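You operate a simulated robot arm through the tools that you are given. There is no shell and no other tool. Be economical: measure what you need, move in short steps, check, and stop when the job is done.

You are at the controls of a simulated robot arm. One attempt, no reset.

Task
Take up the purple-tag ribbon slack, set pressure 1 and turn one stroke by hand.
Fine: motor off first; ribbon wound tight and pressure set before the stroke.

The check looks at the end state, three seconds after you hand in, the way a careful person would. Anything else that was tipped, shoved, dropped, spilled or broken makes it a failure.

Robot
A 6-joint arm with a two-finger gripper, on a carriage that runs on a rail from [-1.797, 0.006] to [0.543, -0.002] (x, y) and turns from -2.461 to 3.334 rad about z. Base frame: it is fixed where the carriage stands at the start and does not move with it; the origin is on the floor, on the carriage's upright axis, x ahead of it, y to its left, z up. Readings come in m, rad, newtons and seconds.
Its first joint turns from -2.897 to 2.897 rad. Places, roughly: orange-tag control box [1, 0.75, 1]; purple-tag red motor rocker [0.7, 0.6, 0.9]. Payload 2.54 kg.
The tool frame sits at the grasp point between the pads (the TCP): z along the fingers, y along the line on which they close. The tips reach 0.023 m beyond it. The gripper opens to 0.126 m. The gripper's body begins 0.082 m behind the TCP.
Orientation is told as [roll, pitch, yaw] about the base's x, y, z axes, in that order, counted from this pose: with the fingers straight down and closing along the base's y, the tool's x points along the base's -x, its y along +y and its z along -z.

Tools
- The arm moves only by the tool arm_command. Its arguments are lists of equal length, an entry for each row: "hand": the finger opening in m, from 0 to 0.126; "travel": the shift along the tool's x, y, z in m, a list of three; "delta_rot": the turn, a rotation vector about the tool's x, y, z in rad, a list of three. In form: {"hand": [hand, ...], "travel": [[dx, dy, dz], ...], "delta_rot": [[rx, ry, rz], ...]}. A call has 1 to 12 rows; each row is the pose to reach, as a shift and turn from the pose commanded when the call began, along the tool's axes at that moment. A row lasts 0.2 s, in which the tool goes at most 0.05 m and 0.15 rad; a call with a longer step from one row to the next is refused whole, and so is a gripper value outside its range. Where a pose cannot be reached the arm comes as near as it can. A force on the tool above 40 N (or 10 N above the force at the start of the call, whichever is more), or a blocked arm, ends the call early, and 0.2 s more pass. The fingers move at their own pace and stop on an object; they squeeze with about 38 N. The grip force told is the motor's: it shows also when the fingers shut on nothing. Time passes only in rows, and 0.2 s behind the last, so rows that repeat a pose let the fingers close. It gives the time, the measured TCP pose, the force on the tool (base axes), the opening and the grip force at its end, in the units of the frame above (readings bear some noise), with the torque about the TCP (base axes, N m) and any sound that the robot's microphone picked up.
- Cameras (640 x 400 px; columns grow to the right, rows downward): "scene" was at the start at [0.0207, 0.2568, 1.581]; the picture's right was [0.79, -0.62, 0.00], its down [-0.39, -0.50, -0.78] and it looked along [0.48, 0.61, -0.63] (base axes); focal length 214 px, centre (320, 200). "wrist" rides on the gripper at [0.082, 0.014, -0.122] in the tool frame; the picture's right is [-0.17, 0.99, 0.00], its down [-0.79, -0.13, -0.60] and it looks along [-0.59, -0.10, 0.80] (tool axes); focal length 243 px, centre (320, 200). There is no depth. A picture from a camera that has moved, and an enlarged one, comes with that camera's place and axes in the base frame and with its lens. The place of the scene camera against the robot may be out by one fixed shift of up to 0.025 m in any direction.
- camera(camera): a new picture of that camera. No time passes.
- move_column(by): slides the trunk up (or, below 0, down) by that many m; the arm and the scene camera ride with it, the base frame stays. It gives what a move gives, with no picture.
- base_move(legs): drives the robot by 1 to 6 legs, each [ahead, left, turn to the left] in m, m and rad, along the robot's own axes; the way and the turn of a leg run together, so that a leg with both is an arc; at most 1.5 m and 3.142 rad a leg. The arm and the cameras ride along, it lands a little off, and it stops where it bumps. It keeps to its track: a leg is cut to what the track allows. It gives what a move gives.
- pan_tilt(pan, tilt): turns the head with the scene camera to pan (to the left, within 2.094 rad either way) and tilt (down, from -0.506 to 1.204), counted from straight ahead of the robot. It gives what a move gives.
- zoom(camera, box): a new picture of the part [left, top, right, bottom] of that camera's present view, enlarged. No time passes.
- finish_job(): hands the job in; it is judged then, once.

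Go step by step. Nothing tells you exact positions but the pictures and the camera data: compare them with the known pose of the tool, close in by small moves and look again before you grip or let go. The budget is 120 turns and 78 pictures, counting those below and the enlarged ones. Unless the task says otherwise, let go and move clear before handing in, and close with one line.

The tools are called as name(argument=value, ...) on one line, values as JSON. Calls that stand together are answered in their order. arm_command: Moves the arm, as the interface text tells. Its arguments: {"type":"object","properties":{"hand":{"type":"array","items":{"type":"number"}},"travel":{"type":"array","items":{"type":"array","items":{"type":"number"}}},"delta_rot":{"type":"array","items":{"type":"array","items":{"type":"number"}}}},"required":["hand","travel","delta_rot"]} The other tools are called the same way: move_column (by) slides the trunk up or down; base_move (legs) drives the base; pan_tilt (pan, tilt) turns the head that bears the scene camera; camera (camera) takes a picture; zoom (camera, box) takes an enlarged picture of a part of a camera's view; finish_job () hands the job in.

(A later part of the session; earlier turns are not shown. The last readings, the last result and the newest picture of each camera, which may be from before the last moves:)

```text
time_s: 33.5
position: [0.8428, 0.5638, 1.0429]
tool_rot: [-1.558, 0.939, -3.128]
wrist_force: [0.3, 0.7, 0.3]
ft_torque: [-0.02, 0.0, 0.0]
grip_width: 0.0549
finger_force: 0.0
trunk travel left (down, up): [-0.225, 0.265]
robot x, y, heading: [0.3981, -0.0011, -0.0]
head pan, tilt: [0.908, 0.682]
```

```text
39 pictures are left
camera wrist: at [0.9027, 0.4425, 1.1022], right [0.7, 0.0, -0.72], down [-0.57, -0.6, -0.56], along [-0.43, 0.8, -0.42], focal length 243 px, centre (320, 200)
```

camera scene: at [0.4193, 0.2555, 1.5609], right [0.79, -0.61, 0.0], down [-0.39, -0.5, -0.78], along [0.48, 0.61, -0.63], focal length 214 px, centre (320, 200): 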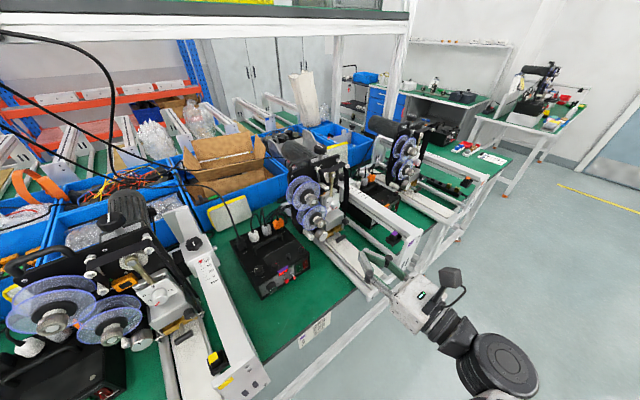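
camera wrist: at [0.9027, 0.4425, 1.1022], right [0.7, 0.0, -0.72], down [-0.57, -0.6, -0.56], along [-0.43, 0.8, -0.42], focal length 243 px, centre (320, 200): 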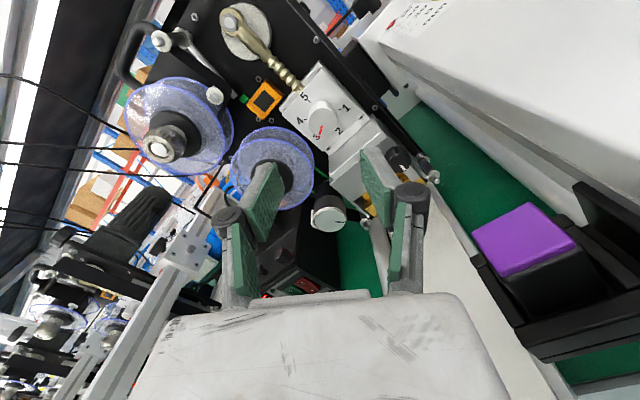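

The dial is centred, but the purple-tagged switch on the beam sits beside the gripper body at this roll. I shift left/up, roll to −0.25 so the right side lifts, then come back.

arm_command(hand=[0.055, 0.055, 0.055, 0.055, 0.055, 0.055, 0.055, 0.055, 0.055, 0.055], travel=[[-0.0026, -0.029, 0], [-0.0052, -0.058, 0], [-0.0052, -0.058, 0], [-0.0052, -0.058, 0], [-0.0052, -0.058, 0], [-0.0052, -0.058, 0], [-0.0052, -0.058, 0], [-0.0052, -0.058, 0], [-0.003, -0.029, 0], [0.002, 0.002, 0]], delta_rot=[[0, 0, 0], [0, 0, 0], [0, 0, -0.147], [0, 0, -0.294], [0, 0, -0.441], [0, 0, -0.588], [0, 0, -0.735], [0, 0, -0.88], [0, 0, -0.88], [0, 0, -0.88]])

camera(camera="wrist")

```text
time_s: 35.7
position: [0.8462, 0.5639, 1.0442]
tool_rot: [1.543, 1.32, -0.025]
wrist_force: [-0.6, -0.7, 0.1]
ft_torque: [-0.01, 0.01, -0.04]
grip_width: 0.055
finger_force: 0.1
trunk travel left (down, up): [-0.225, 0.265]
robot x, y, heading: [0.395, -0.0008, 0.003]
head pan, tilt: [0.908, 0.682]
```

```text
38 pictures are left
camera wrist: at [0.8402, 0.4427, 1.1272], right [1.0, 0.0, 0.08], down [0.07, -0.6, -0.79], along [0.05, 0.8, -0.6], focal length 243 px, centre (320, 200)
```

wrist: 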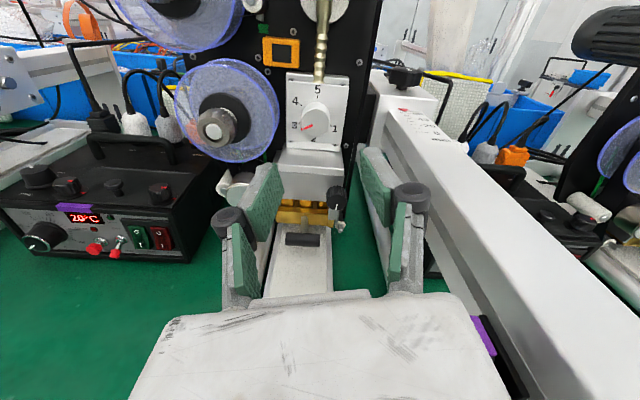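

Clear view: dial at 3, the gripper clears the switch. I advance to the dial and close on it.

arm_command(hand=[0.055, 0.055, 0.055, 0.055, 0.055, 0.04, 0.03, 0.02, 0.02, 0.02], travel=[[-0.0024, -0.0027, 0.035], [-0.0024, -0.0027, 0.07], [-0.0024, -0.0027, 0.095], [-0.0024, -0.0027, 0.108], [-0.0024, -0.0027, 0.116], [-0.0024, -0.0027, 0.116], [-0.0024, -0.0027, 0.116], [-0.0024, -0.0027, 0.116], [-0.0024, -0.0027, 0.116], [-0.0024, -0.0027, 0.116]], delta_rot=[[0, 0, 0], [0, 0, 0], [0, 0, 0], [0, 0, 0], [0, 0, 0], [0, 0, 0], [0, 0, 0], [0, 0, 0], [0, 0, 0], [0, 0, 0]])

zoom(camera="wrist", box=[230, 60, 410, 200])

```text
time_s: 37.9
position: [0.8415, 0.6798, 1.0377]
tool_rot: [1.541, 1.321, -0.025]
wrist_force: [-17.9, -3.0, -11.4]
ft_torque: [0.13, 0.0, 0.57]
grip_width: 0.0316
finger_force: 45.3
trunk travel left (down, up): [-0.225, 0.265]
robot x, y, heading: [0.4016, 0.0015, 0.004]
head pan, tilt: [0.908, 0.682]
```

```text
2.86 times, centred on (320, 130) of wrist
camera zoom: at [0.8361, 0.559, 1.1219], right [1.0, 0.01, 0.08], down [0.07, -0.6, -0.79], along [0.05, 0.8, -0.6], focal length 693 px, centre (320, 400)
```

zoom: 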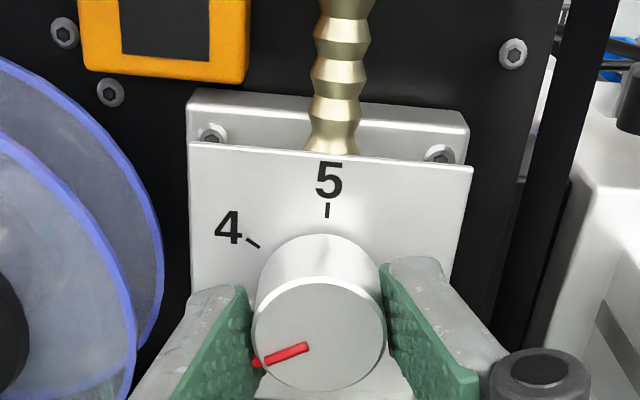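

Gripped the dial. I turn it counter-clockwise by 0.84 rad with a small centring correction.

arm_command(hand=[0.02, 0.02, 0.02, 0.02, 0.02, 0.02, 0.02], travel=[[-0.0022, -0.0036, 0], [-0.0022, -0.0036, 0], [-0.0022, -0.0036, 0], [-0.0022, -0.0036, 0], [-0.0022, -0.0036, 0], [-0.0022, -0.0036, 0], [-0.0022, -0.0036, 0]], delta_rot=[[0, 0, 0], [0, 0, -0.14], [0, 0, -0.28], [0, 0, -0.42], [0, 0, -0.56], [0, 0, -0.7], [0, 0, -0.84]])

zoom(camera="scene", box=[320, 130, 400, 190])

```text
time_s: 39.5
position: [0.8418, 0.6809, 1.0363]
tool_rot: [1.565, 0.477, -0.004]
wrist_force: [8.8, 2.5, 4.7]
ft_torque: [-0.47, 0.04, -1.29]
grip_width: 0.0315
finger_force: 44.5
trunk travel left (down, up): [-0.225, 0.265]
robot x, y, heading: [0.3947, -0.0015, 0.001]
head pan, tilt: [0.908, 0.682]
```

```text
6.67 times, centred on (360, 160) of scene
camera zoom: at [0.4201, 0.2553, 1.431], right [0.79, -0.61, 0.0], down [-0.39, -0.5, -0.78], along [0.48, 0.61, -0.63], focal length 1430 px, centre (53, 467)
```

zoom: 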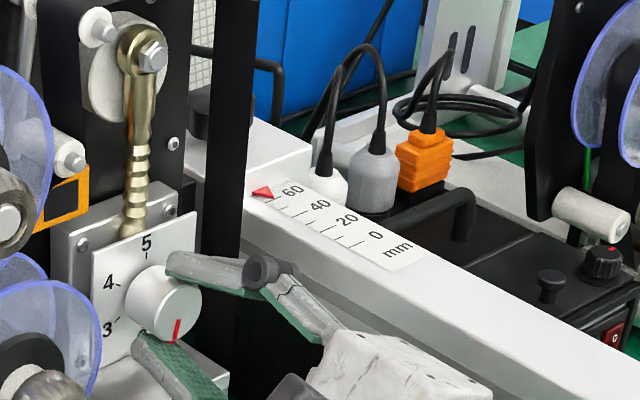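

The pointer follows the grip. I open, roll back, regrip and repeat.

arm_command(hand=[0.052, 0.052, 0.052, 0.052, 0.052, 0.052, 0.052, 0.052, 0.04, 0.03, 0.02, 0.02], travel=[[0, 0, 0], [0, 0, 0], [0, 0, 0], [0, 0, 0], [0, 0, 0], [0, 0, 0], [0, 0, 0], [0, 0, 0], [0, 0, 0], [0, 0, 0], [0, 0, 0], [0, 0, 0]], delta_rot=[[0, 0, 0], [0, 0, 0], [0, 0, 0.14], [0, 0, 0.28], [0, 0, 0.42], [0, 0, 0.56], [0, 0, 0.7], [0, 0, 0.84], [0, 0, 0.84], [0, 0, 0.84], [0, 0, 0.84], [0, 0, 0.84]])

arm_command(hand=[0.02, 0.02, 0.02, 0.02, 0.02, 0.02, 0.02], travel=[[0, 0, 0], [0, 0, 0], [0, 0, 0], [0, 0, 0], [0, 0, 0], [0, 0, 0], [0, 0, 0]], delta_rot=[[0, 0, 0], [0, 0, -0.14], [0, 0, -0.28], [0, 0, -0.42], [0, 0, -0.56], [0, 0, -0.7], [0, 0, -0.84]])

zoom(camera="scene", box=[320, 130, 400, 190])

```text
time_s: 42.1
position: [0.8429, 0.6802, 1.0361]
tool_rot: [1.543, 1.321, -0.026]
wrist_force: [10.2, 1.4, 2.3]
ft_torque: [-0.06, 0.04, -0.32]
grip_width: 0.0314
finger_force: 44.7
trunk travel left (down, up): [-0.225, 0.265]
robot x, y, heading: [0.4019, -0.004, -0.002]
head pan, tilt: [0.908, 0.682]
```

```text
time_s: 43.7
position: [0.8424, 0.6796, 1.0365]
tool_rot: [1.562, 0.481, -0.004]
wrist_force: [23.4, -0.3, 5.4]
ft_torque: [-0.23, 0.0, -1.25]
grip_width: 0.0315
finger_force: 44.8
trunk travel left (down, up): [-0.225, 0.265]
robot x, y, heading: [0.3998, -0.0006, -0.0]
head pan, tilt: [0.908, 0.682]
```

```text
6.67 times, centred on (360, 160) of scene
camera zoom: at [0.4212, 0.2551, 1.431], right [0.79, -0.61, 0.0], down [-0.39, -0.5, -0.78], along [0.48, 0.61, -0.63], focal length 1430 px, centre (53, 467)
```

zoom: 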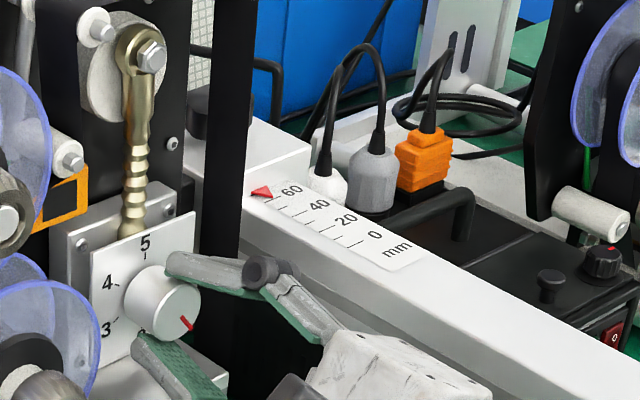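

I open, roll back, and check the pointer from the wrist camera before the last part.

arm_command(hand=[0.055, 0.055, 0.055, 0.055, 0.055, 0.055, 0.055, 0.055, 0.055], travel=[[0, 0, 0], [0, 0, 0], [0, 0, 0], [0, 0, 0], [0, 0, 0], [0, 0, 0], [0, 0, 0], [0, 0, 0], [0, 0, -0.03]], delta_rot=[[0, 0, 0], [0, 0, 0], [0, 0, 0.14], [0, 0, 0.28], [0, 0, 0.42], [0, 0, 0.56], [0, 0, 0.7], [0, 0, 0.84], [0, 0, 0.84]])

zoom(camera="wrist", box=[230, 60, 410, 200])

```text
time_s: 45.7
position: [0.8398, 0.6508, 1.0361]
tool_rot: [1.541, 1.322, -0.027]
wrist_force: [-0.2, 0.2, -0.3]
ft_torque: [0.03, 0.02, -0.01]
grip_width: 0.0554
finger_force: 0.1
trunk travel left (down, up): [-0.225, 0.265]
robot x, y, heading: [0.4, -0.0009, -0.001]
head pan, tilt: [0.908, 0.682]
```

```text
2.86 times, centred on (320, 130) of wrist
camera zoom: at [0.834, 0.5298, 1.1203], right [1.0, 0.0, 0.08], down [0.07, -0.6, -0.79], along [0.05, 0.8, -0.6], focal length 693 px, centre (320, 400)
```

zoom: 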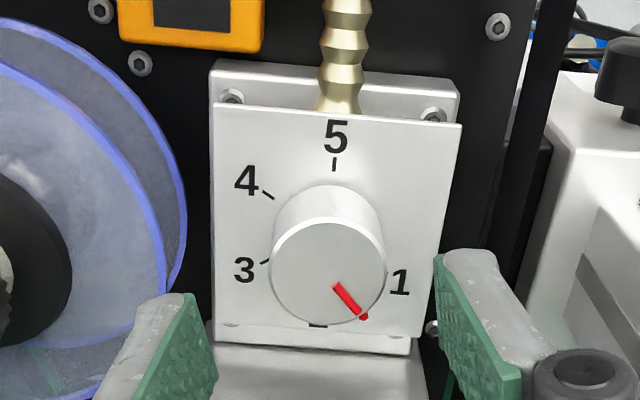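

Marks are 60° apart; the pointer stands ~24° before 1, as expected. I regrip and turn 0.42 rad more.

arm_command(hand=[0.055, 0.055, 0.04, 0.03, 0.02, 0.02, 0.02, 0.02, 0.02, 0.02, 0.02, 0.02], travel=[[0, 0.002, 0.015], [0, 0.002, 0.03], [0, 0.002, 0.03], [0, 0.002, 0.03], [0, 0.002, 0.03], [0, 0.002, 0.03], [0, 0.002, 0.03], [0, 0.002, 0.03], [0, 0.002, 0.03], [0, 0.002, 0.03], [0, 0.002, 0.03], [0, 0.002, 0.03]], delta_rot=[[0, 0, 0], [0, 0, 0], [0, 0, 0], [0, 0, 0], [0, 0, 0], [0, 0, 0], [0, 0, 0], [0, 0, -0.1], [0, 0, -0.2], [0, 0, -0.3], [0, 0, -0.42], [0, 0, -0.42]])

arm_command(hand=[0.055, 0.055, 0.055, 0.055, 0.055, 0.055, 0.055, 0.055], travel=[[0, 0, 0], [0, 0, 0], [0, 0, -0.02], [0, 0, -0.03], [0, 0, -0.03], [0, 0, -0.03], [0, 0, -0.03], [0, 0, -0.03]], delta_rot=[[0, 0, 0], [0, 0, 0], [0, 0, 0], [0, 0, 0.1], [0, 0, 0.2], [0, 0, 0.3], [0, 0, 0.42], [0, 0, 0.42]])

zoom(camera="wrist", box=[230, 60, 410, 200])

```text
time_s: 48.3
position: [0.8418, 0.68, 1.0362]
tool_rot: [1.56, 0.899, -0.008]
wrist_force: [5.2, 3.6, 1.5]
ft_torque: [0.27, 0.38, 0.0]
grip_width: 0.0318
finger_force: 44.8
trunk travel left (down, up): [-0.225, 0.265]
robot x, y, heading: [0.3997, -0.0001, 0.003]
head pan, tilt: [0.908, 0.682]
```

```text
time_s: 50.1
position: [0.8416, 0.6492, 1.0368]
tool_rot: [1.545, 1.322, -0.024]
wrist_force: [-0.2, 0.0, 0.1]
ft_torque: [0.02, 0.0, 0.0]
grip_width: 0.0552
finger_force: 0.1
trunk travel left (down, up): [-0.225, 0.265]
robot x, y, heading: [0.4002, -0.0007, -0.001]
head pan, tilt: [0.908, 0.682]
```

```text
2.86 times, centred on (320, 130) of wrist
camera zoom: at [0.8364, 0.5287, 1.1214], right [1.0, 0.0, 0.08], down [0.07, -0.6, -0.8], along [0.05, 0.8, -0.6], focal length 693 px, centre (320, 400)
```

zoom: 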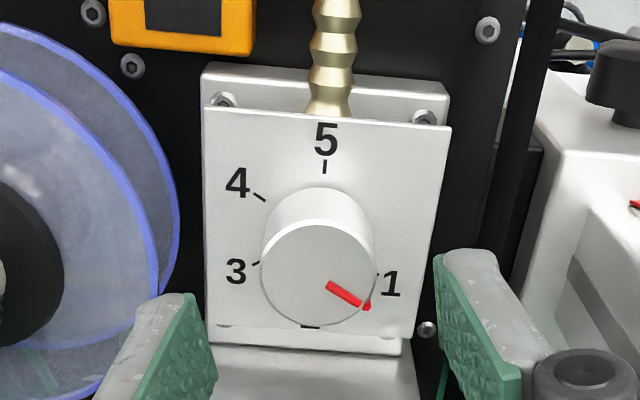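

The dial sits exactly at 1. Next is the hand knob on top of the drive (about (0.843,0.796,1.235)): I back away, up and then raise the trunk.

arm_command(hand=[0.055, 0.055, 0.055, 0.055, 0.055, 0.055, 0.055, 0.055, 0.055], travel=[[0, 0, -0.045], [0, 0, -0.09], [0.04, 0, -0.11], [0.08, 0, -0.13], [0.12, 0, -0.15], [0.12, 0, -0.19], [0.12, 0, -0.23], [0.12, 0, -0.27], [0.12, 0, -0.3]], delta_rot=[[0, 0, 0], [0, 0, 0], [0, 0, 0], [0, 0, 0], [0, 0, 0], [0, 0, 0], [0, 0, 0.1], [0, 0, 0.2], [0, 0, 0.25]])

move_column(by=0.24)

base_move(legs=[[0.12, 0, 0]])

camera(camera="scene")

```text
time_s: 52.1
position: [0.8141, 0.3512, 1.1561]
tool_rot: [-0.166, 1.565, -1.734]
wrist_force: [-0.4, 1.1, -0.2]
ft_torque: [0.04, -0.01, 0.01]
grip_width: 0.0553
finger_force: 0.1
trunk travel left (down, up): [-0.225, 0.265]
robot x, y, heading: [0.3992, -0.0017, 0.004]
head pan, tilt: [0.908, 0.682]
```

```text
time_s: 54.6
position: [0.8144, 0.3516, 1.3957]
tool_rot: [0.025, 1.565, -1.541]
wrist_force: [0.3, 0.2, 0.1]
ft_torque: [-0.03, 0.02, 0.0]
grip_width: 0.0553
finger_force: 0.1
trunk travel left (down, up): [-0.465, 0.025]
robot x, y, heading: [0.3996, -0.0004, -0.002]
head pan, tilt: [0.908, 0.682]
```

```text
time_s: 55.8
position: [0.9334, 0.3512, 1.3952]
tool_rot: [-0.059, 1.564, -1.627]
wrist_force: [0.9, 0.2, -0.3]
ft_torque: [-0.01, 0.01, 0.06]
grip_width: 0.0551
finger_force: 0.1
trunk travel left (down, up): [-0.465, 0.025]
robot x, y, heading: [0.5126, -0.0013, 0.005]
head pan, tilt: [0.908, 0.682]
```

```text
32 pictures are left
camera scene: at [0.5384, 0.2551, 1.6709], right [0.79, -0.61, 0.0], down [-0.39, -0.5, -0.78], along [0.48, 0.61, -0.63], focal length 214 px, centre (320, 200)
```

scene: 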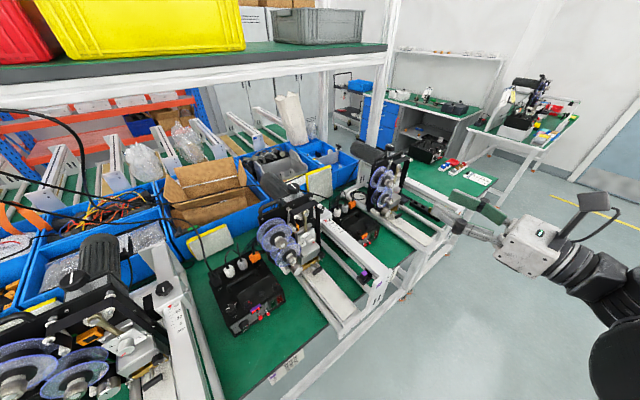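

The shelf front is at about y=1.1, z≥1.53, so there is room. I turn the tool to point down with the camera on the robot side.

arm_command(hand=[0.08, 0.08, 0.08, 0.08, 0.08, 0.08, 0.08, 0.08, 0.08, 0.08, 0.08], travel=[[0, 0, 0], [0, 0, 0], [0, 0, 0], [0, 0, 0], [0, 0, 0], [0, 0, 0], [0, 0, 0], [0, 0, 0], [0, 0, 0], [0, 0, 0], [0, 0, 0]], delta_rot=[[0, -0.145, 0], [0, -0.29, 0], [0, -0.435, 0], [0, -0.58, 0], [0, -0.725, 0], [0, -0.87, 0], [0, -1.015, 0], [0, -1.16, 0], [0, -1.305, 0], [0, -1.45, 0], [0, -1.565, 0]])

arm_command(hand=[0.08, 0.08, 0.08, 0.08, 0.08, 0.08, 0.08, 0.08, 0.08, 0.08, 0.08], travel=[[0, 0, 0], [0, 0, 0], [0, 0, 0], [0, 0, 0], [0, 0, 0], [0, 0, 0], [0, 0, 0], [0, 0, 0], [0, 0, 0], [0, 0, 0], [0, 0, 0]], delta_rot=[[0, 0, -0.145], [0, 0, -0.29], [0, 0, -0.435], [0, 0, -0.58], [0, 0, -0.725], [0, 0, -0.87], [0, 0, -1.015], [0, 0, -1.16], [0, 0, -1.305], [0, 0, -1.45], [0, 0, -1.57]])

arm_command(hand=[0.08, 0.08, 0.08, 0.08, 0.08, 0.08, 0.08, 0.08, 0.08, 0.08, 0.08], travel=[[0, 0, 0], [0, 0, 0], [0, 0, 0], [0, 0, 0], [0, 0, 0], [0, 0, 0], [0, 0, 0], [0, 0, 0], [0, 0, 0], [0, 0, 0], [0, 0, 0]], delta_rot=[[0, 0, -0.145], [0, 0, -0.29], [0, 0, -0.435], [0, 0, -0.58], [0, 0, -0.725], [0, 0, -0.87], [0, 0, -1.015], [0, 0, -1.16], [0, 0, -1.305], [0, 0, -1.45], [0, 0, -1.57]])

```text
time_s: 58.2
position: [0.9337, 0.3506, 1.3963]
tool_rot: [0.002, -0.004, -1.565]
wrist_force: [0.9, -0.7, -0.1]
ft_torque: [-0.04, 0.02, 0.0]
grip_width: 0.0802
finger_force: 0.1
trunk travel left (down, up): [-0.465, 0.025]
robot x, y, heading: [0.5214, -0.0064, 0.004]
head pan, tilt: [0.908, 0.682]
```

```text
time_s: 60.6
position: [0.9331, 0.3523, 1.3956]
tool_rot: [-0.002, -0.001, 0.005]
wrist_force: [0.5, -0.3, 0.0]
ft_torque: [-0.01, -0.01, -0.03]
grip_width: 0.0804
finger_force: 0.0
trunk travel left (down, up): [-0.465, 0.025]
robot x, y, heading: [0.5156, -0.0028, 0.005]
head pan, tilt: [0.908, 0.682]
```

```text
time_s: 63.0
position: [0.9316, 0.3522, 1.3954]
tool_rot: [0.001, 0.001, 1.577]
wrist_force: [-0.2, -0.2, -0.2]
ft_torque: [0.01, -0.03, -0.01]
grip_width: 0.0803
finger_force: 0.2
trunk travel left (down, up): [-0.465, 0.025]
robot x, y, heading: [0.516, -0.0042, 0.005]
head pan, tilt: [0.908, 0.682]
```

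Tool points down with camera toward the robot. I travel at height to above the hand knob and look.

arm_command(hand=[0.08, 0.08, 0.08, 0.08, 0.08, 0.08, 0.08, 0.08, 0.08, 0.08], travel=[[-0.04, 0.01, 0], [-0.08, 0.02, 0], [-0.12, 0.03, 0], [-0.16, 0.04, 0], [-0.2, 0.05, 0], [-0.24, 0.06, 0], [-0.28, 0.07, 0], [-0.32, 0.08, 0], [-0.36, 0.088, 0], [-0.4, 0.088, 0]], delta_rot=[[0, 0, 0], [0, 0, 0], [0, 0, 0], [0, 0, 0], [0, 0, 0], [0, 0, 0], [0, 0, 0], [0, 0, 0], [0, 0, 0], [0, 0, 0]])

camera(camera="wrist")

zoom(camera="scene", box=[230, 120, 390, 280])

```text
time_s: 65.2
position: [0.8427, 0.7518, 1.3998]
tool_rot: [0.0, 0.0, 1.577]
wrist_force: [-0.1, -0.4, 0.3]
ft_torque: [0.08, 0.02, -0.01]
grip_width: 0.0801
finger_force: 0.0
trunk travel left (down, up): [-0.465, 0.025]
robot x, y, heading: [0.5199, -0.0013, 0.002]
head pan, tilt: [0.908, 0.682]
```

```text
31 pictures are left
camera wrist: at [0.8294, 0.6707, 1.5214], right [-0.99, 0.16, 0.0], down [0.13, 0.79, 0.6], along [0.1, 0.59, -0.8], focal length 243 px, centre (320, 200)
```

wrist: 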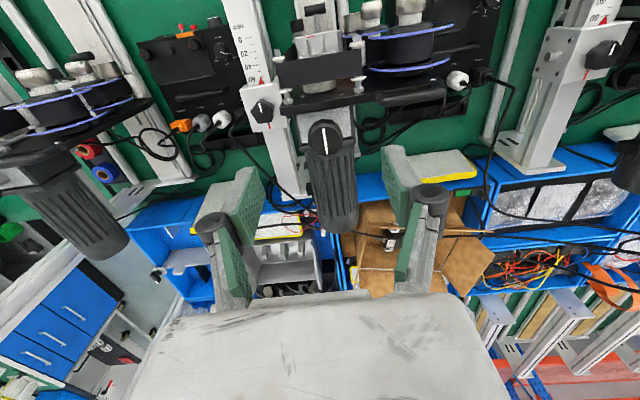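

```text
2.50 times, centred on (310, 200) of scene
camera zoom: at [0.5352, 0.2551, 1.6713], right [0.81, -0.59, 0.0], down [-0.37, -0.51, -0.78], along [0.46, 0.63, -0.63], focal length 536 px, centre (345, 200)
```

zoom: 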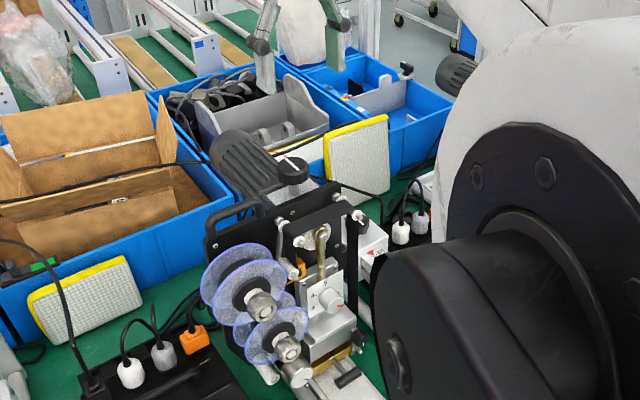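

Knob seen at about (0.843,0.783). I zoom in for its marks and size.

zoom(camera="wrist", box=[280, 90, 370, 160])

```text
5.71 times, centred on (325, 125) of wrist
camera zoom: at [0.8294, 0.6707, 1.5214], right [-0.99, 0.16, 0.0], down [0.13, 0.79, 0.6], along [0.1, 0.59, -0.8], focal length 1386 px, centre (291, 629)
```

zoom: 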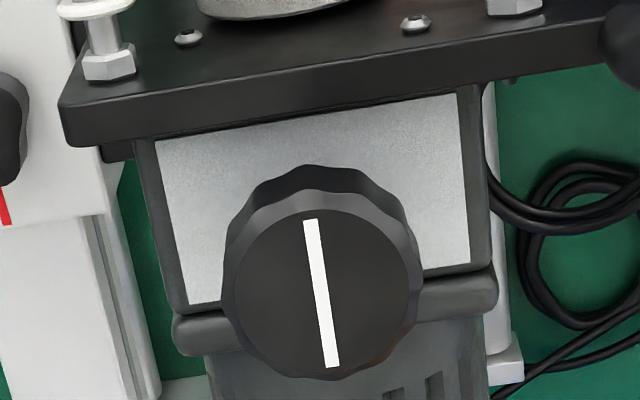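

The knob is ~41 mm across at (0.843,0.786), top z≈1.245. I descend to just above it and check alignment.

arm_command(hand=[0.08, 0.08, 0.08], travel=[[-0.034, 0, 0.03], [-0.034, 0, 0.07], [-0.034, 0, 0.1]], delta_rot=[[0, 0, 0], [0, 0, 0], [0, 0, 0]])

zoom(camera="wrist", box=[180, 80, 460, 280])

zoom(camera="scene", box=[270, 130, 370, 230])

```text
time_s: 66.0
position: [0.8423, 0.7826, 1.2991]
tool_rot: [0.001, 0.0, 1.575]
wrist_force: [-0.8, -1.3, 1.1]
ft_torque: [0.1, -0.01, 0.01]
grip_width: 0.0801
finger_force: 0.1
trunk travel left (down, up): [-0.465, 0.025]
robot x, y, heading: [0.5177, 0.0005, 0.005]
head pan, tilt: [0.908, 0.682]
```

```text
2.00 times, centred on (320, 180) of wrist
camera zoom: at [0.8294, 0.7016, 1.42], right [-0.99, 0.16, 0.0], down [0.13, 0.79, 0.6], along [0.1, 0.59, -0.8], focal length 485 px, centre (320, 240)
```

zoom: 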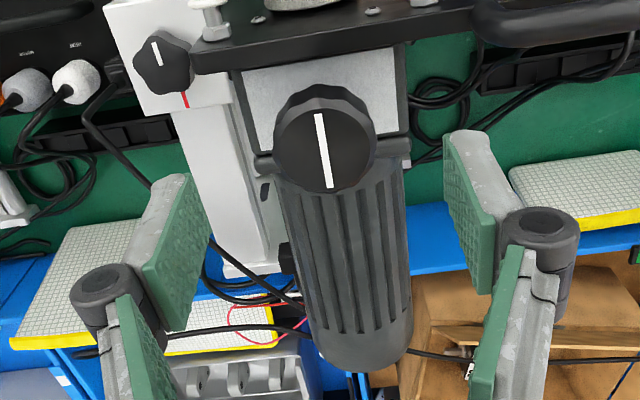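

```text
4.00 times, centred on (320, 180) of scene
camera zoom: at [0.5373, 0.2532, 1.6713], right [0.79, -0.61, 0.0], down [-0.39, -0.5, -0.78], along [0.48, 0.61, -0.63], focal length 858 px, centre (320, 280)
```

zoom: 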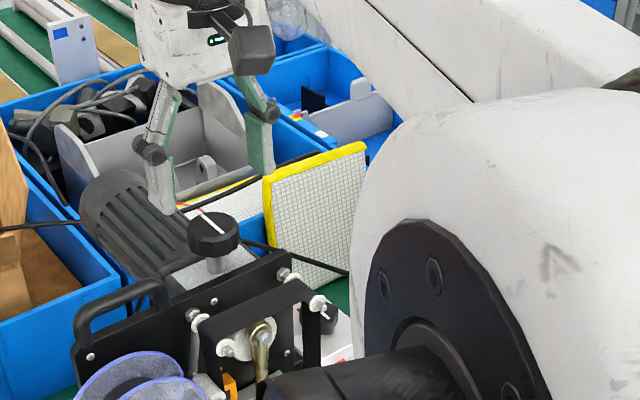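

Refined: knob at (0.843,0.795), top z≈1.233. I descend around it.

arm_command(hand=[0.08, 0.08, 0.08, 0.08], travel=[[-0.012, 0, 0.02], [-0.012, 0, 0.04], [-0.012, 0, 0.055], [-0.012, 0, 0.062]], delta_rot=[[0, 0, 0], [0, 0, 0], [0, 0, 0], [0, 0, 0]])

zoom(camera="wrist", box=[180, 80, 460, 280])

zoom(camera="scene", box=[270, 150, 350, 210])

```text
time_s: 67.0
position: [0.8439, 0.7969, 1.2336]
tool_rot: [0.0, 0.002, 1.575]
wrist_force: [-0.4, 0.8, 0.0]
ft_torque: [-0.01, -0.02, 0.05]
grip_width: 0.08
finger_force: 0.1
trunk travel left (down, up): [-0.465, 0.025]
robot x, y, heading: [0.5186, -0.0053, 0.001]
head pan, tilt: [0.908, 0.682]
```

```text
2.00 times, centred on (320, 180) of wrist
camera zoom: at [0.8297, 0.7166, 1.3552], right [-0.99, 0.16, 0.0], down [0.13, 0.79, 0.6], along [0.1, 0.59, -0.8], focal length 485 px, centre (320, 240)
```

zoom: 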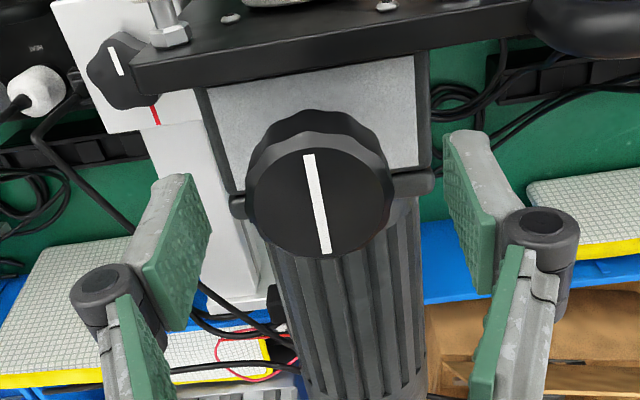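

```text
6.67 times, centred on (310, 180) of scene
camera zoom: at [0.5375, 0.2554, 1.6709], right [0.79, -0.61, 0.0], down [-0.39, -0.5, -0.78], along [0.48, 0.61, -0.63], focal length 1430 px, centre (387, 333)
```

zoom: 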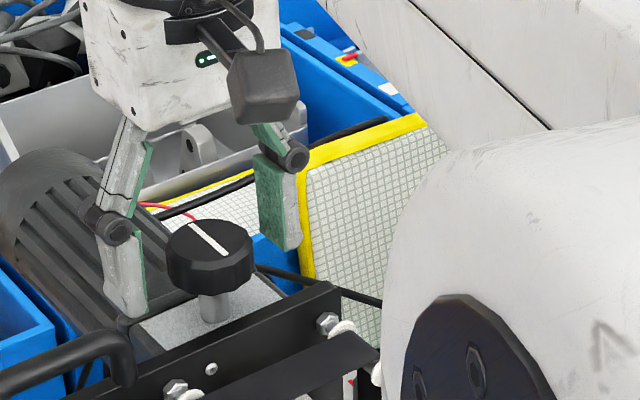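

Fingers straddle the knob; I shift 4 mm back toward the robot and close.

arm_command(hand=[0.08, 0.06, 0.04, 0.03, 0.03, 0.03], travel=[[0.004, 0, 0], [0.004, 0, 0], [0.004, 0, 0], [0.004, 0, 0], [0.004, 0, 0], [0.004, 0, 0]], delta_rot=[[0, 0, 0], [0, 0, 0], [0, 0, 0], [0, 0, 0], [0, 0, 0], [0, 0, 0]])

arm_command(hand=[0.03, 0.03, 0.03, 0.03, 0.03], travel=[[0, 0, 0], [0, 0, 0], [0, 0, 0], [0, 0, 0], [0, 0, 0]], delta_rot=[[0, 0, 0.12], [0, 0, 0.24], [0, 0, 0.36], [0, 0, 0.48], [0, 0, 0.6]])

zoom(camera="scene", box=[260, 150, 380, 270])

```text
time_s: 68.4
position: [0.8418, 0.7933, 1.2326]
tool_rot: [-0.001, 0.002, 1.575]
wrist_force: [-8.6, -3.1, -5.8]
ft_torque: [-0.04, 0.24, -0.03]
grip_width: 0.0429
finger_force: 44.8
trunk travel left (down, up): [-0.465, 0.025]
robot x, y, heading: [0.5169, -0.0004, 0.011]
head pan, tilt: [0.908, 0.682]
```

```text
time_s: 69.6
position: [0.8433, 0.7932, 1.2332]
tool_rot: [-0.003, 0.0, 0.972]
wrist_force: [-5.4, -3.2, -7.3]
ft_torque: [-0.53, 0.34, 0.03]
grip_width: 0.0431
finger_force: 44.6
trunk travel left (down, up): [-0.465, 0.025]
robot x, y, heading: [0.5162, -0.0002, 0.003]
head pan, tilt: [0.908, 0.682]
```

```text
3.33 times, centred on (320, 210) of scene
camera zoom: at [0.5371, 0.2553, 1.6709], right [0.79, -0.61, 0.0], down [-0.39, -0.5, -0.78], along [0.48, 0.61, -0.63], focal length 715 px, centre (320, 167)
```

zoom: 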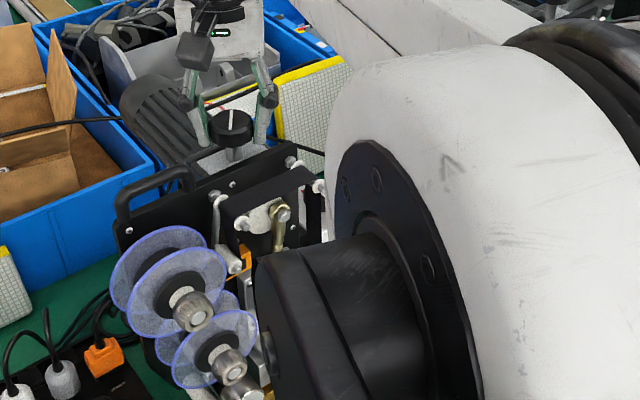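

The knob turned with the grip. I check the crank and drum response closely.

zoom(camera="scene", box=[285, 165, 325, 200])

```text
11.43 times, centred on (305, 182) of scene
camera zoom: at [0.5371, 0.2553, 1.6709], right [0.79, -0.61, 0.0], down [-0.39, -0.5, -0.78], along [0.48, 0.61, -0.63], focal length 2451 px, centre (491, 400)
```

zoom: 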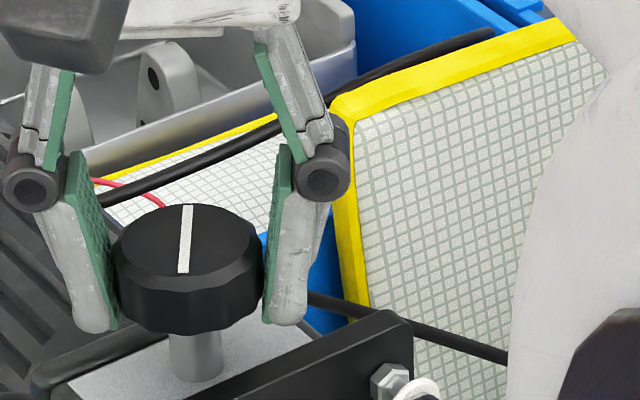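

zoom(camera="scene", box=[315, 195, 365, 235])

```text
10.00 times, centred on (340, 215) of scene
camera zoom: at [0.5371, 0.2553, 1.6709], right [0.79, -0.61, 0.0], down [-0.39, -0.5, -0.78], along [0.48, 0.61, -0.63], focal length 2145 px, centre (120, 50)
```

zoom: 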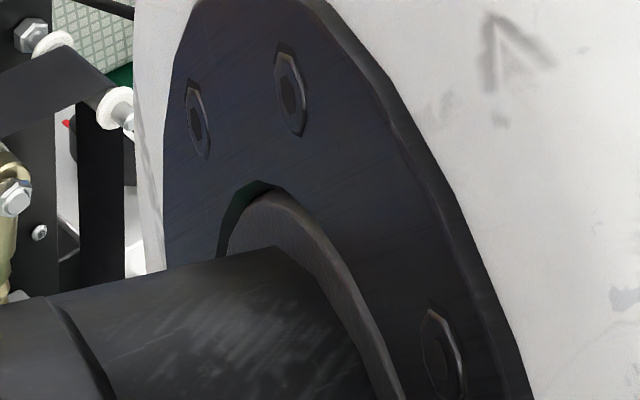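

I keep turning the knob to complete the first quarter and look at the crank.

arm_command(hand=[0.03, 0.03, 0.03, 0.03, 0.03, 0.03, 0.03], travel=[[0, 0, 0], [0, 0, 0], [0, 0, 0], [0, 0, 0], [0, 0, 0], [0, 0, 0], [0, 0, 0]], delta_rot=[[0, 0, 0.14], [0, 0, 0.28], [0, 0, 0.42], [0, 0, 0.56], [0, 0, 0.7], [0, 0, 0.84], [0, 0, 0.97]])

zoom(camera="scene", box=[270, 160, 340, 270])

```text
time_s: 71.2
position: [0.8435, 0.7934, 1.2334]
tool_rot: [-0.002, -0.003, 0.003]
wrist_force: [-6.5, -16.4, -14.6]
ft_torque: [-0.25, 0.36, 0.03]
grip_width: 0.0429
finger_force: 45.0
trunk travel left (down, up): [-0.465, 0.025]
robot x, y, heading: [0.5225, 0.0021, 0.002]
head pan, tilt: [0.908, 0.682]
```

```text
3.64 times, centred on (305, 215) of scene
camera zoom: at [0.5373, 0.2545, 1.671], right [0.79, -0.61, 0.0], down [-0.39, -0.5, -0.78], along [0.48, 0.61, -0.63], focal length 780 px, centre (374, 146)
```

zoom: 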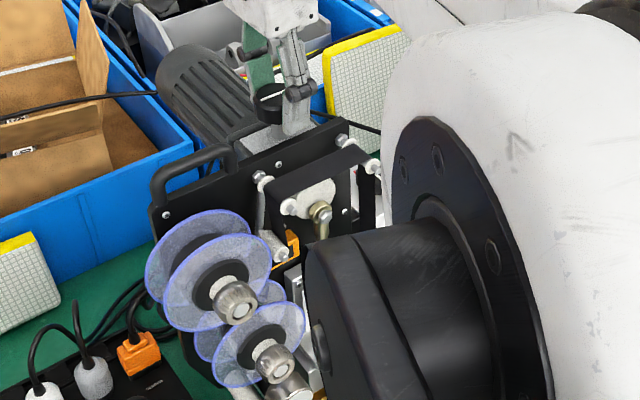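

The crank pin is moving around clockwise, roughly 1:1 with the knob. I open, roll back and do the second quarter.

arm_command(hand=[0.056, 0.056, 0.056, 0.056, 0.056, 0.056, 0.056, 0.056, 0.056, 0.056, 0.056, 0.056], travel=[[0, 0, 0], [0, 0, 0], [0, 0, 0], [0, 0, 0], [0, 0, 0], [0, 0, 0], [0, 0, 0], [0, 0, 0], [0, 0, 0], [0, 0, 0], [0, 0, 0], [0, 0, 0]], delta_rot=[[0, 0, 0], [0, 0, -0.1428], [0, 0, -0.2856], [0, 0, -0.4284], [0, 0, -0.5712], [0, 0, -0.714], [0, 0, -0.8568], [0, 0, -0.9996], [0, 0, -1.1424], [0, 0, -1.2852], [0, 0, -1.428], [0, 0, -1.5708]])

arm_command(hand=[0.03, 0.03, 0.03, 0.03, 0.03, 0.03, 0.03, 0.03, 0.03, 0.03, 0.03, 0.03], travel=[[0, 0, 0], [0, 0, 0], [0, 0, 0], [0, 0, 0], [0, 0, 0], [0, 0, 0], [0, 0, 0], [0, 0, 0], [0, 0, 0], [0, 0, 0], [0, 0, 0], [0, 0, 0]], delta_rot=[[0, 0, 0], [0, 0, 0.1428], [0, 0, 0.2856], [0, 0, 0.4284], [0, 0, 0.5712], [0, 0, 0.714], [0, 0, 0.8568], [0, 0, 0.9996], [0, 0, 1.1424], [0, 0, 1.2852], [0, 0, 1.428], [0, 0, 1.5708]])

zoom(camera="scene", box=[270, 160, 340, 270])

```text
time_s: 73.8
position: [0.8436, 0.792, 1.2333]
tool_rot: [0.001, 0.003, 1.576]
wrist_force: [0.0, -1.0, 1.5]
ft_torque: [-0.03, 0.0, -0.03]
grip_width: 0.0558
finger_force: 0.1
trunk travel left (down, up): [-0.465, 0.025]
robot x, y, heading: [0.5201, 0.0011, 0.004]
head pan, tilt: [0.908, 0.682]
```

```text
time_s: 76.4
position: [0.8438, 0.7927, 1.2344]
tool_rot: [-0.002, 0.001, 0.002]
wrist_force: [-9.4, -14.8, -12.6]
ft_torque: [-0.34, 0.38, 0.03]
grip_width: 0.043
finger_force: 44.8
trunk travel left (down, up): [-0.465, 0.025]
robot x, y, heading: [0.5172, -0.0049, 0.004]
head pan, tilt: [0.908, 0.682]
```

```text
3.64 times, centred on (305, 215) of scene
camera zoom: at [0.5367, 0.2545, 1.671], right [0.79, -0.61, 0.0], down [-0.39, -0.5, -0.78], along [0.48, 0.61, -0.63], focal length 780 px, centre (374, 146)
```

zoom: 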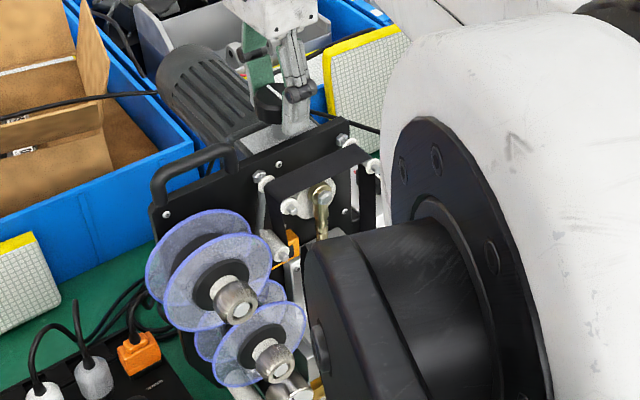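

The pin seems already back near its top after half a knob turn, so the ratio may be 2:1. I zoom onto the crank to be sure.

zoom(camera="scene", box=[281, 192, 329, 232])

```text
10.00 times, centred on (305, 212) of scene
camera zoom: at [0.5367, 0.2545, 1.671], right [0.79, -0.61, 0.0], down [-0.39, -0.5, -0.78], along [0.48, 0.61, -0.63], focal length 2145 px, centre (470, 80)
```

zoom: 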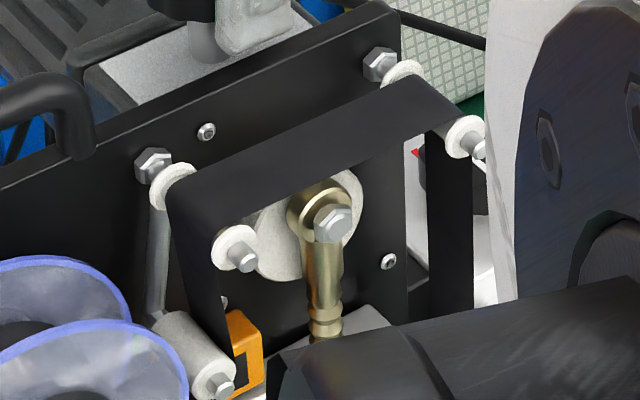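

The pin position matches the starting top position (to a few mm) and it was at the bottom halfway: one full stroke is done with a half turn of the knob. I release and lift off.

arm_command(hand=[0.06, 0.08, 0.08, 0.08, 0.08, 0.08], travel=[[0, 0, 0], [0, 0, 0], [0, 0, -0.03], [0, 0, -0.07], [0, 0, -0.11], [0, 0, -0.15]], delta_rot=[[0, 0, 0], [0, 0, 0], [0, 0, 0], [0, 0, 0], [0, 0, 0], [0, 0, 0]])

arm_command(hand=[0.08, 0.08, 0.08, 0.08, 0.08, 0.08, 0.08, 0.08, 0.08, 0.08], travel=[[0, -0.045, 0], [0, -0.09, 0], [0, -0.135, 0], [0, -0.18, 0], [0, -0.225, 0], [0, -0.27, 0], [0, -0.315, 0], [0, -0.36, 0], [0, -0.4, 0], [0, -0.44, 0]], delta_rot=[[0, 0, 0], [0, 0, 0], [0, 0, 0], [0, 0, 0], [0, 0, 0], [0, 0, 0], [0, 0, 0], [0, 0, 0], [0, 0, 0], [0, 0, 0]])

zoom(camera="scene", box=[260, 160, 360, 270])

```text
time_s: 77.8
position: [0.8425, 0.7936, 1.3859]
tool_rot: [-0.002, 0.001, 0.004]
wrist_force: [-0.1, 0.2, -0.4]
ft_torque: [0.0, 0.0, 0.01]
grip_width: 0.0801
finger_force: 0.1
trunk travel left (down, up): [-0.465, 0.025]
robot x, y, heading: [0.5191, -0.0015, 0.005]
head pan, tilt: [0.908, 0.682]
```

```text
time_s: 78.9
position: [0.8869, 0.6772, 1.3413]
tool_rot: [-0.001, -0.001, -0.009]
wrist_force: [-0.7, 0.9, -0.3]
ft_torque: [-0.07, 0.01, 0.0]
grip_width: 0.0804
finger_force: 0.1
trunk travel left (down, up): [-0.465, 0.025]
robot x, y, heading: [0.5165, -0.0041, 0.005]
head pan, tilt: [0.908, 0.682]
stopped in row 5: the arm was blocked; the commanded pose is now the measured one
```

```text
3.64 times, centred on (310, 215) of scene
camera zoom: at [0.5526, 0.2479, 1.6788], right [0.66, -0.76, 0.0], down [-0.42, -0.36, -0.83], along [0.63, 0.54, -0.56], focal length 780 px, centre (356, 146)
```

zoom: 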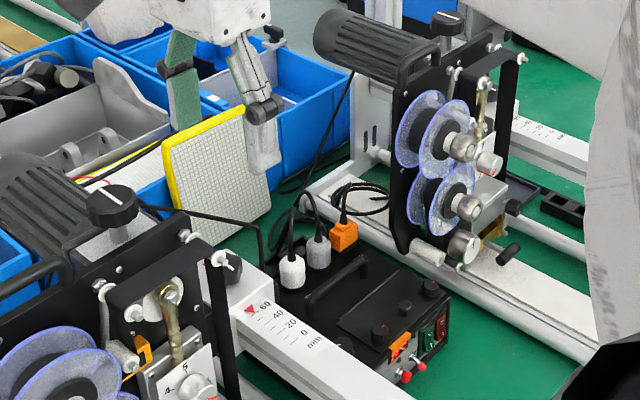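

The arm got blocked by the robot's own camera head while folding back. I look at the whole view, then back out the way I came.

arm_command(hand=[0.08, 0.08, 0.08], travel=[[0.015, 0.04, -0.015], [0.03, 0.08, -0.03], [0.04, 0.1, -0.045]], delta_rot=[[0, 0, 0], [0, 0, 0], [0, 0, 0]])

camera(camera="scene")

```text
time_s: 79.7
position: [0.8408, 0.7725, 1.3881]
tool_rot: [-0.001, 0.0, -0.009]
wrist_force: [-0.3, -0.2, -0.2]
ft_torque: [-0.03, -0.01, 0.05]
grip_width: 0.0799
finger_force: 0.0
trunk travel left (down, up): [-0.465, 0.025]
robot x, y, heading: [0.5182, -0.0034, 0.005]
head pan, tilt: [0.908, 0.682]
```

```text
17 pictures are left
camera scene: at [0.5372, 0.2557, 1.6708], right [0.79, -0.61, 0.0], down [-0.39, -0.5, -0.78], along [0.48, 0.61, -0.63], focal length 214 px, centre (320, 200)
```

scene: 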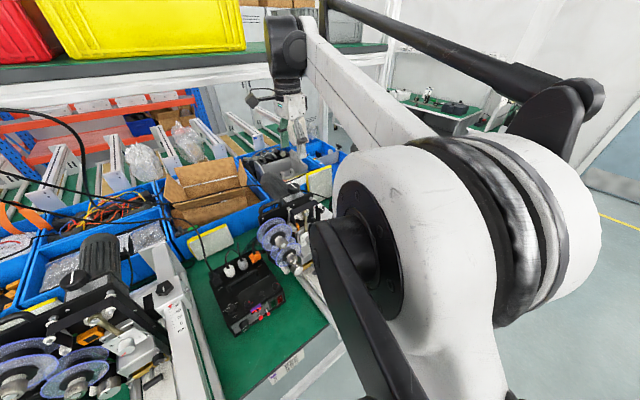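

The head is back in its place; the elbow had touched it. I turn the hand back and leave along the way I came in.

arm_command(hand=[0.08, 0.08, 0.08, 0.08, 0.08, 0.08, 0.08, 0.08, 0.08, 0.08, 0.08], travel=[[0, 0, 0], [0, 0, 0], [0, 0, 0], [0, 0, 0], [0, 0, 0], [0, 0, 0], [0, 0, 0], [0, 0, 0], [0, 0, 0], [0, 0, 0], [0, 0, 0]], delta_rot=[[0, 0, -0.145], [0, 0, -0.29], [0, 0, -0.435], [0, 0, -0.58], [0, 0, -0.725], [0, 0, -0.87], [0, 0, -1.015], [0, 0, -1.16], [0, 0, -1.305], [0, 0, -1.45], [0, 0, -1.5708]])

arm_command(hand=[0.08, 0.08, 0.08, 0.08, 0.08, 0.08, 0.08, 0.08, 0.08, 0.08], travel=[[0.04, -0.01, 0], [0.08, -0.02, 0], [0.12, -0.03, 0], [0.16, -0.04, 0], [0.2, -0.05, 0], [0.24, -0.06, 0], [0.28, -0.07, 0], [0.32, -0.08, 0], [0.36, -0.088, 0], [0.41, -0.088, 0]], delta_rot=[[0, 0, 0], [0, 0, 0], [0, 0, 0], [0, 0, 0], [0, 0, 0], [0, 0, 0], [0, 0, 0], [0, 0, 0], [0, 0, 0], [0, 0, 0]])

zoom(camera="scene", box=[250, 170, 350, 280])

```text
time_s: 82.1
position: [0.8434, 0.7722, 1.3889]
tool_rot: [0.0, 0.001, 1.566]
wrist_force: [-0.3, 0.3, 0.6]
ft_torque: [0.0, 0.0, 0.01]
grip_width: 0.08
finger_force: 0.1
trunk travel left (down, up): [-0.465, 0.025]
robot x, y, heading: [0.5179, -0.0028, 0.006]
head pan, tilt: [0.908, 0.682]
```

```text
time_s: 84.3
position: [0.9288, 0.3614, 1.3908]
tool_rot: [-0.001, 0.001, 1.563]
wrist_force: [0.7, 0.2, -0.2]
ft_torque: [-0.07, 0.04, -0.01]
grip_width: 0.08
finger_force: 0.1
trunk travel left (down, up): [-0.465, 0.025]
robot x, y, heading: [0.5167, -0.0011, 0.007]
head pan, tilt: [0.908, 0.682]
```

```text
3.64 times, centred on (300, 225) of scene
camera zoom: at [0.5539, 0.1277, 1.6921], right [-0.67, -0.75, 0.0], down [-0.32, 0.28, -0.9], along [0.67, -0.6, -0.43], focal length 780 px, centre (393, 109)
```

zoom: 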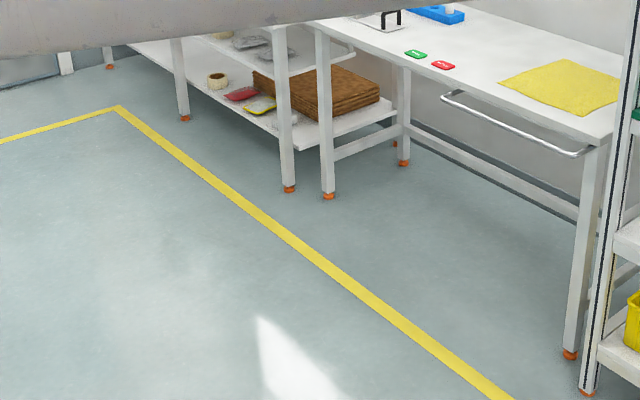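

The arm is pushing on the head again in this folded pose. I extend the arm outward over the aisle and re-aim the head.

arm_command(hand=[0.08, 0.08, 0.08, 0.08], travel=[[0, -0.045, 0], [0, -0.09, 0], [0, -0.135, 0], [0, -0.18, 0]], delta_rot=[[0, 0, 0], [0, 0, 0], [0, 0, 0], [0, 0, 0]])

pan_tilt(pan=0.908, tilt=0.682)

camera(camera="scene")

```text
time_s: 85.3
position: [1.1113, 0.3576, 1.3884]
tool_rot: [0.0, 0.002, 1.562]
wrist_force: [0.8, 1.3, 0.2]
ft_torque: [-0.04, -0.01, -0.03]
grip_width: 0.08
finger_force: 0.0
trunk travel left (down, up): [-0.465, 0.025]
robot x, y, heading: [0.5176, -0.0, 0.002]
head pan, tilt: [0.908, 0.682]
```

```text
time_s: 85.9
position: [1.1092, 0.3589, 1.3881]
tool_rot: [0.0, 0.0, 1.565]
wrist_force: [0.3, 1.3, 0.1]
ft_torque: [-0.02, 0.02, -0.04]
grip_width: 0.0801
finger_force: 0.0
trunk travel left (down, up): [-0.465, 0.025]
robot x, y, heading: [0.5188, -0.0027, 0.008]
head pan, tilt: [0.908, 0.682]
```

```text
15 pictures are left
camera scene: at [0.5376, 0.2552, 1.6709], right [0.79, -0.61, 0.0], down [-0.39, -0.5, -0.78], along [0.47, 0.61, -0.63], focal length 214 px, centre (320, 200)
```

scene: 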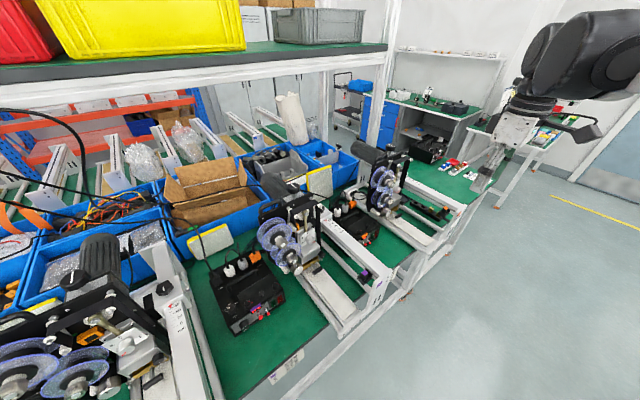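

Head is back in its place and the scene is undisturbed. I verify the machine's end state in close-ups.

zoom(camera="scene", box=[275, 175, 345, 235])

zoom(camera="scene", box=[230, 220, 350, 330])

```text
6.67 times, centred on (310, 205) of scene
camera zoom: at [0.5376, 0.2552, 1.6709], right [0.79, -0.61, 0.0], down [-0.39, -0.5, -0.78], along [0.47, 0.61, -0.63], focal length 1430 px, centre (387, 167)
```

zoom: 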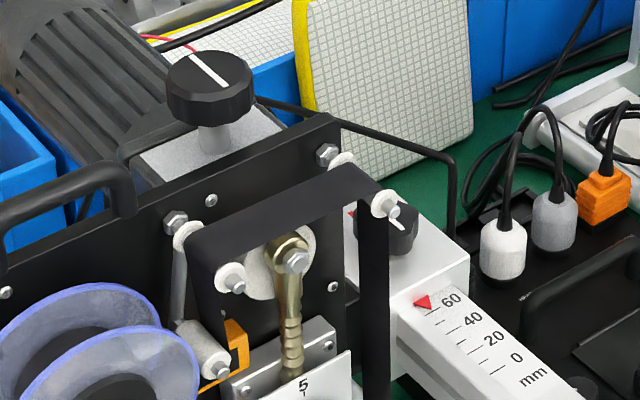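

```text
3.64 times, centred on (290, 275) of scene
camera zoom: at [0.5376, 0.2552, 1.6709], right [0.79, -0.61, 0.0], down [-0.39, -0.5, -0.78], along [0.47, 0.61, -0.63], focal length 780 px, centre (429, -73)
```

zoom: 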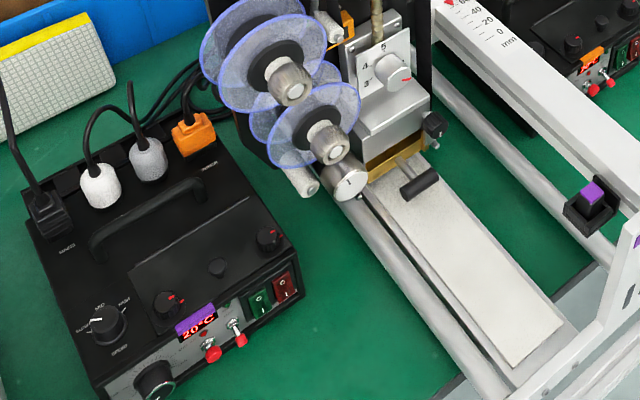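

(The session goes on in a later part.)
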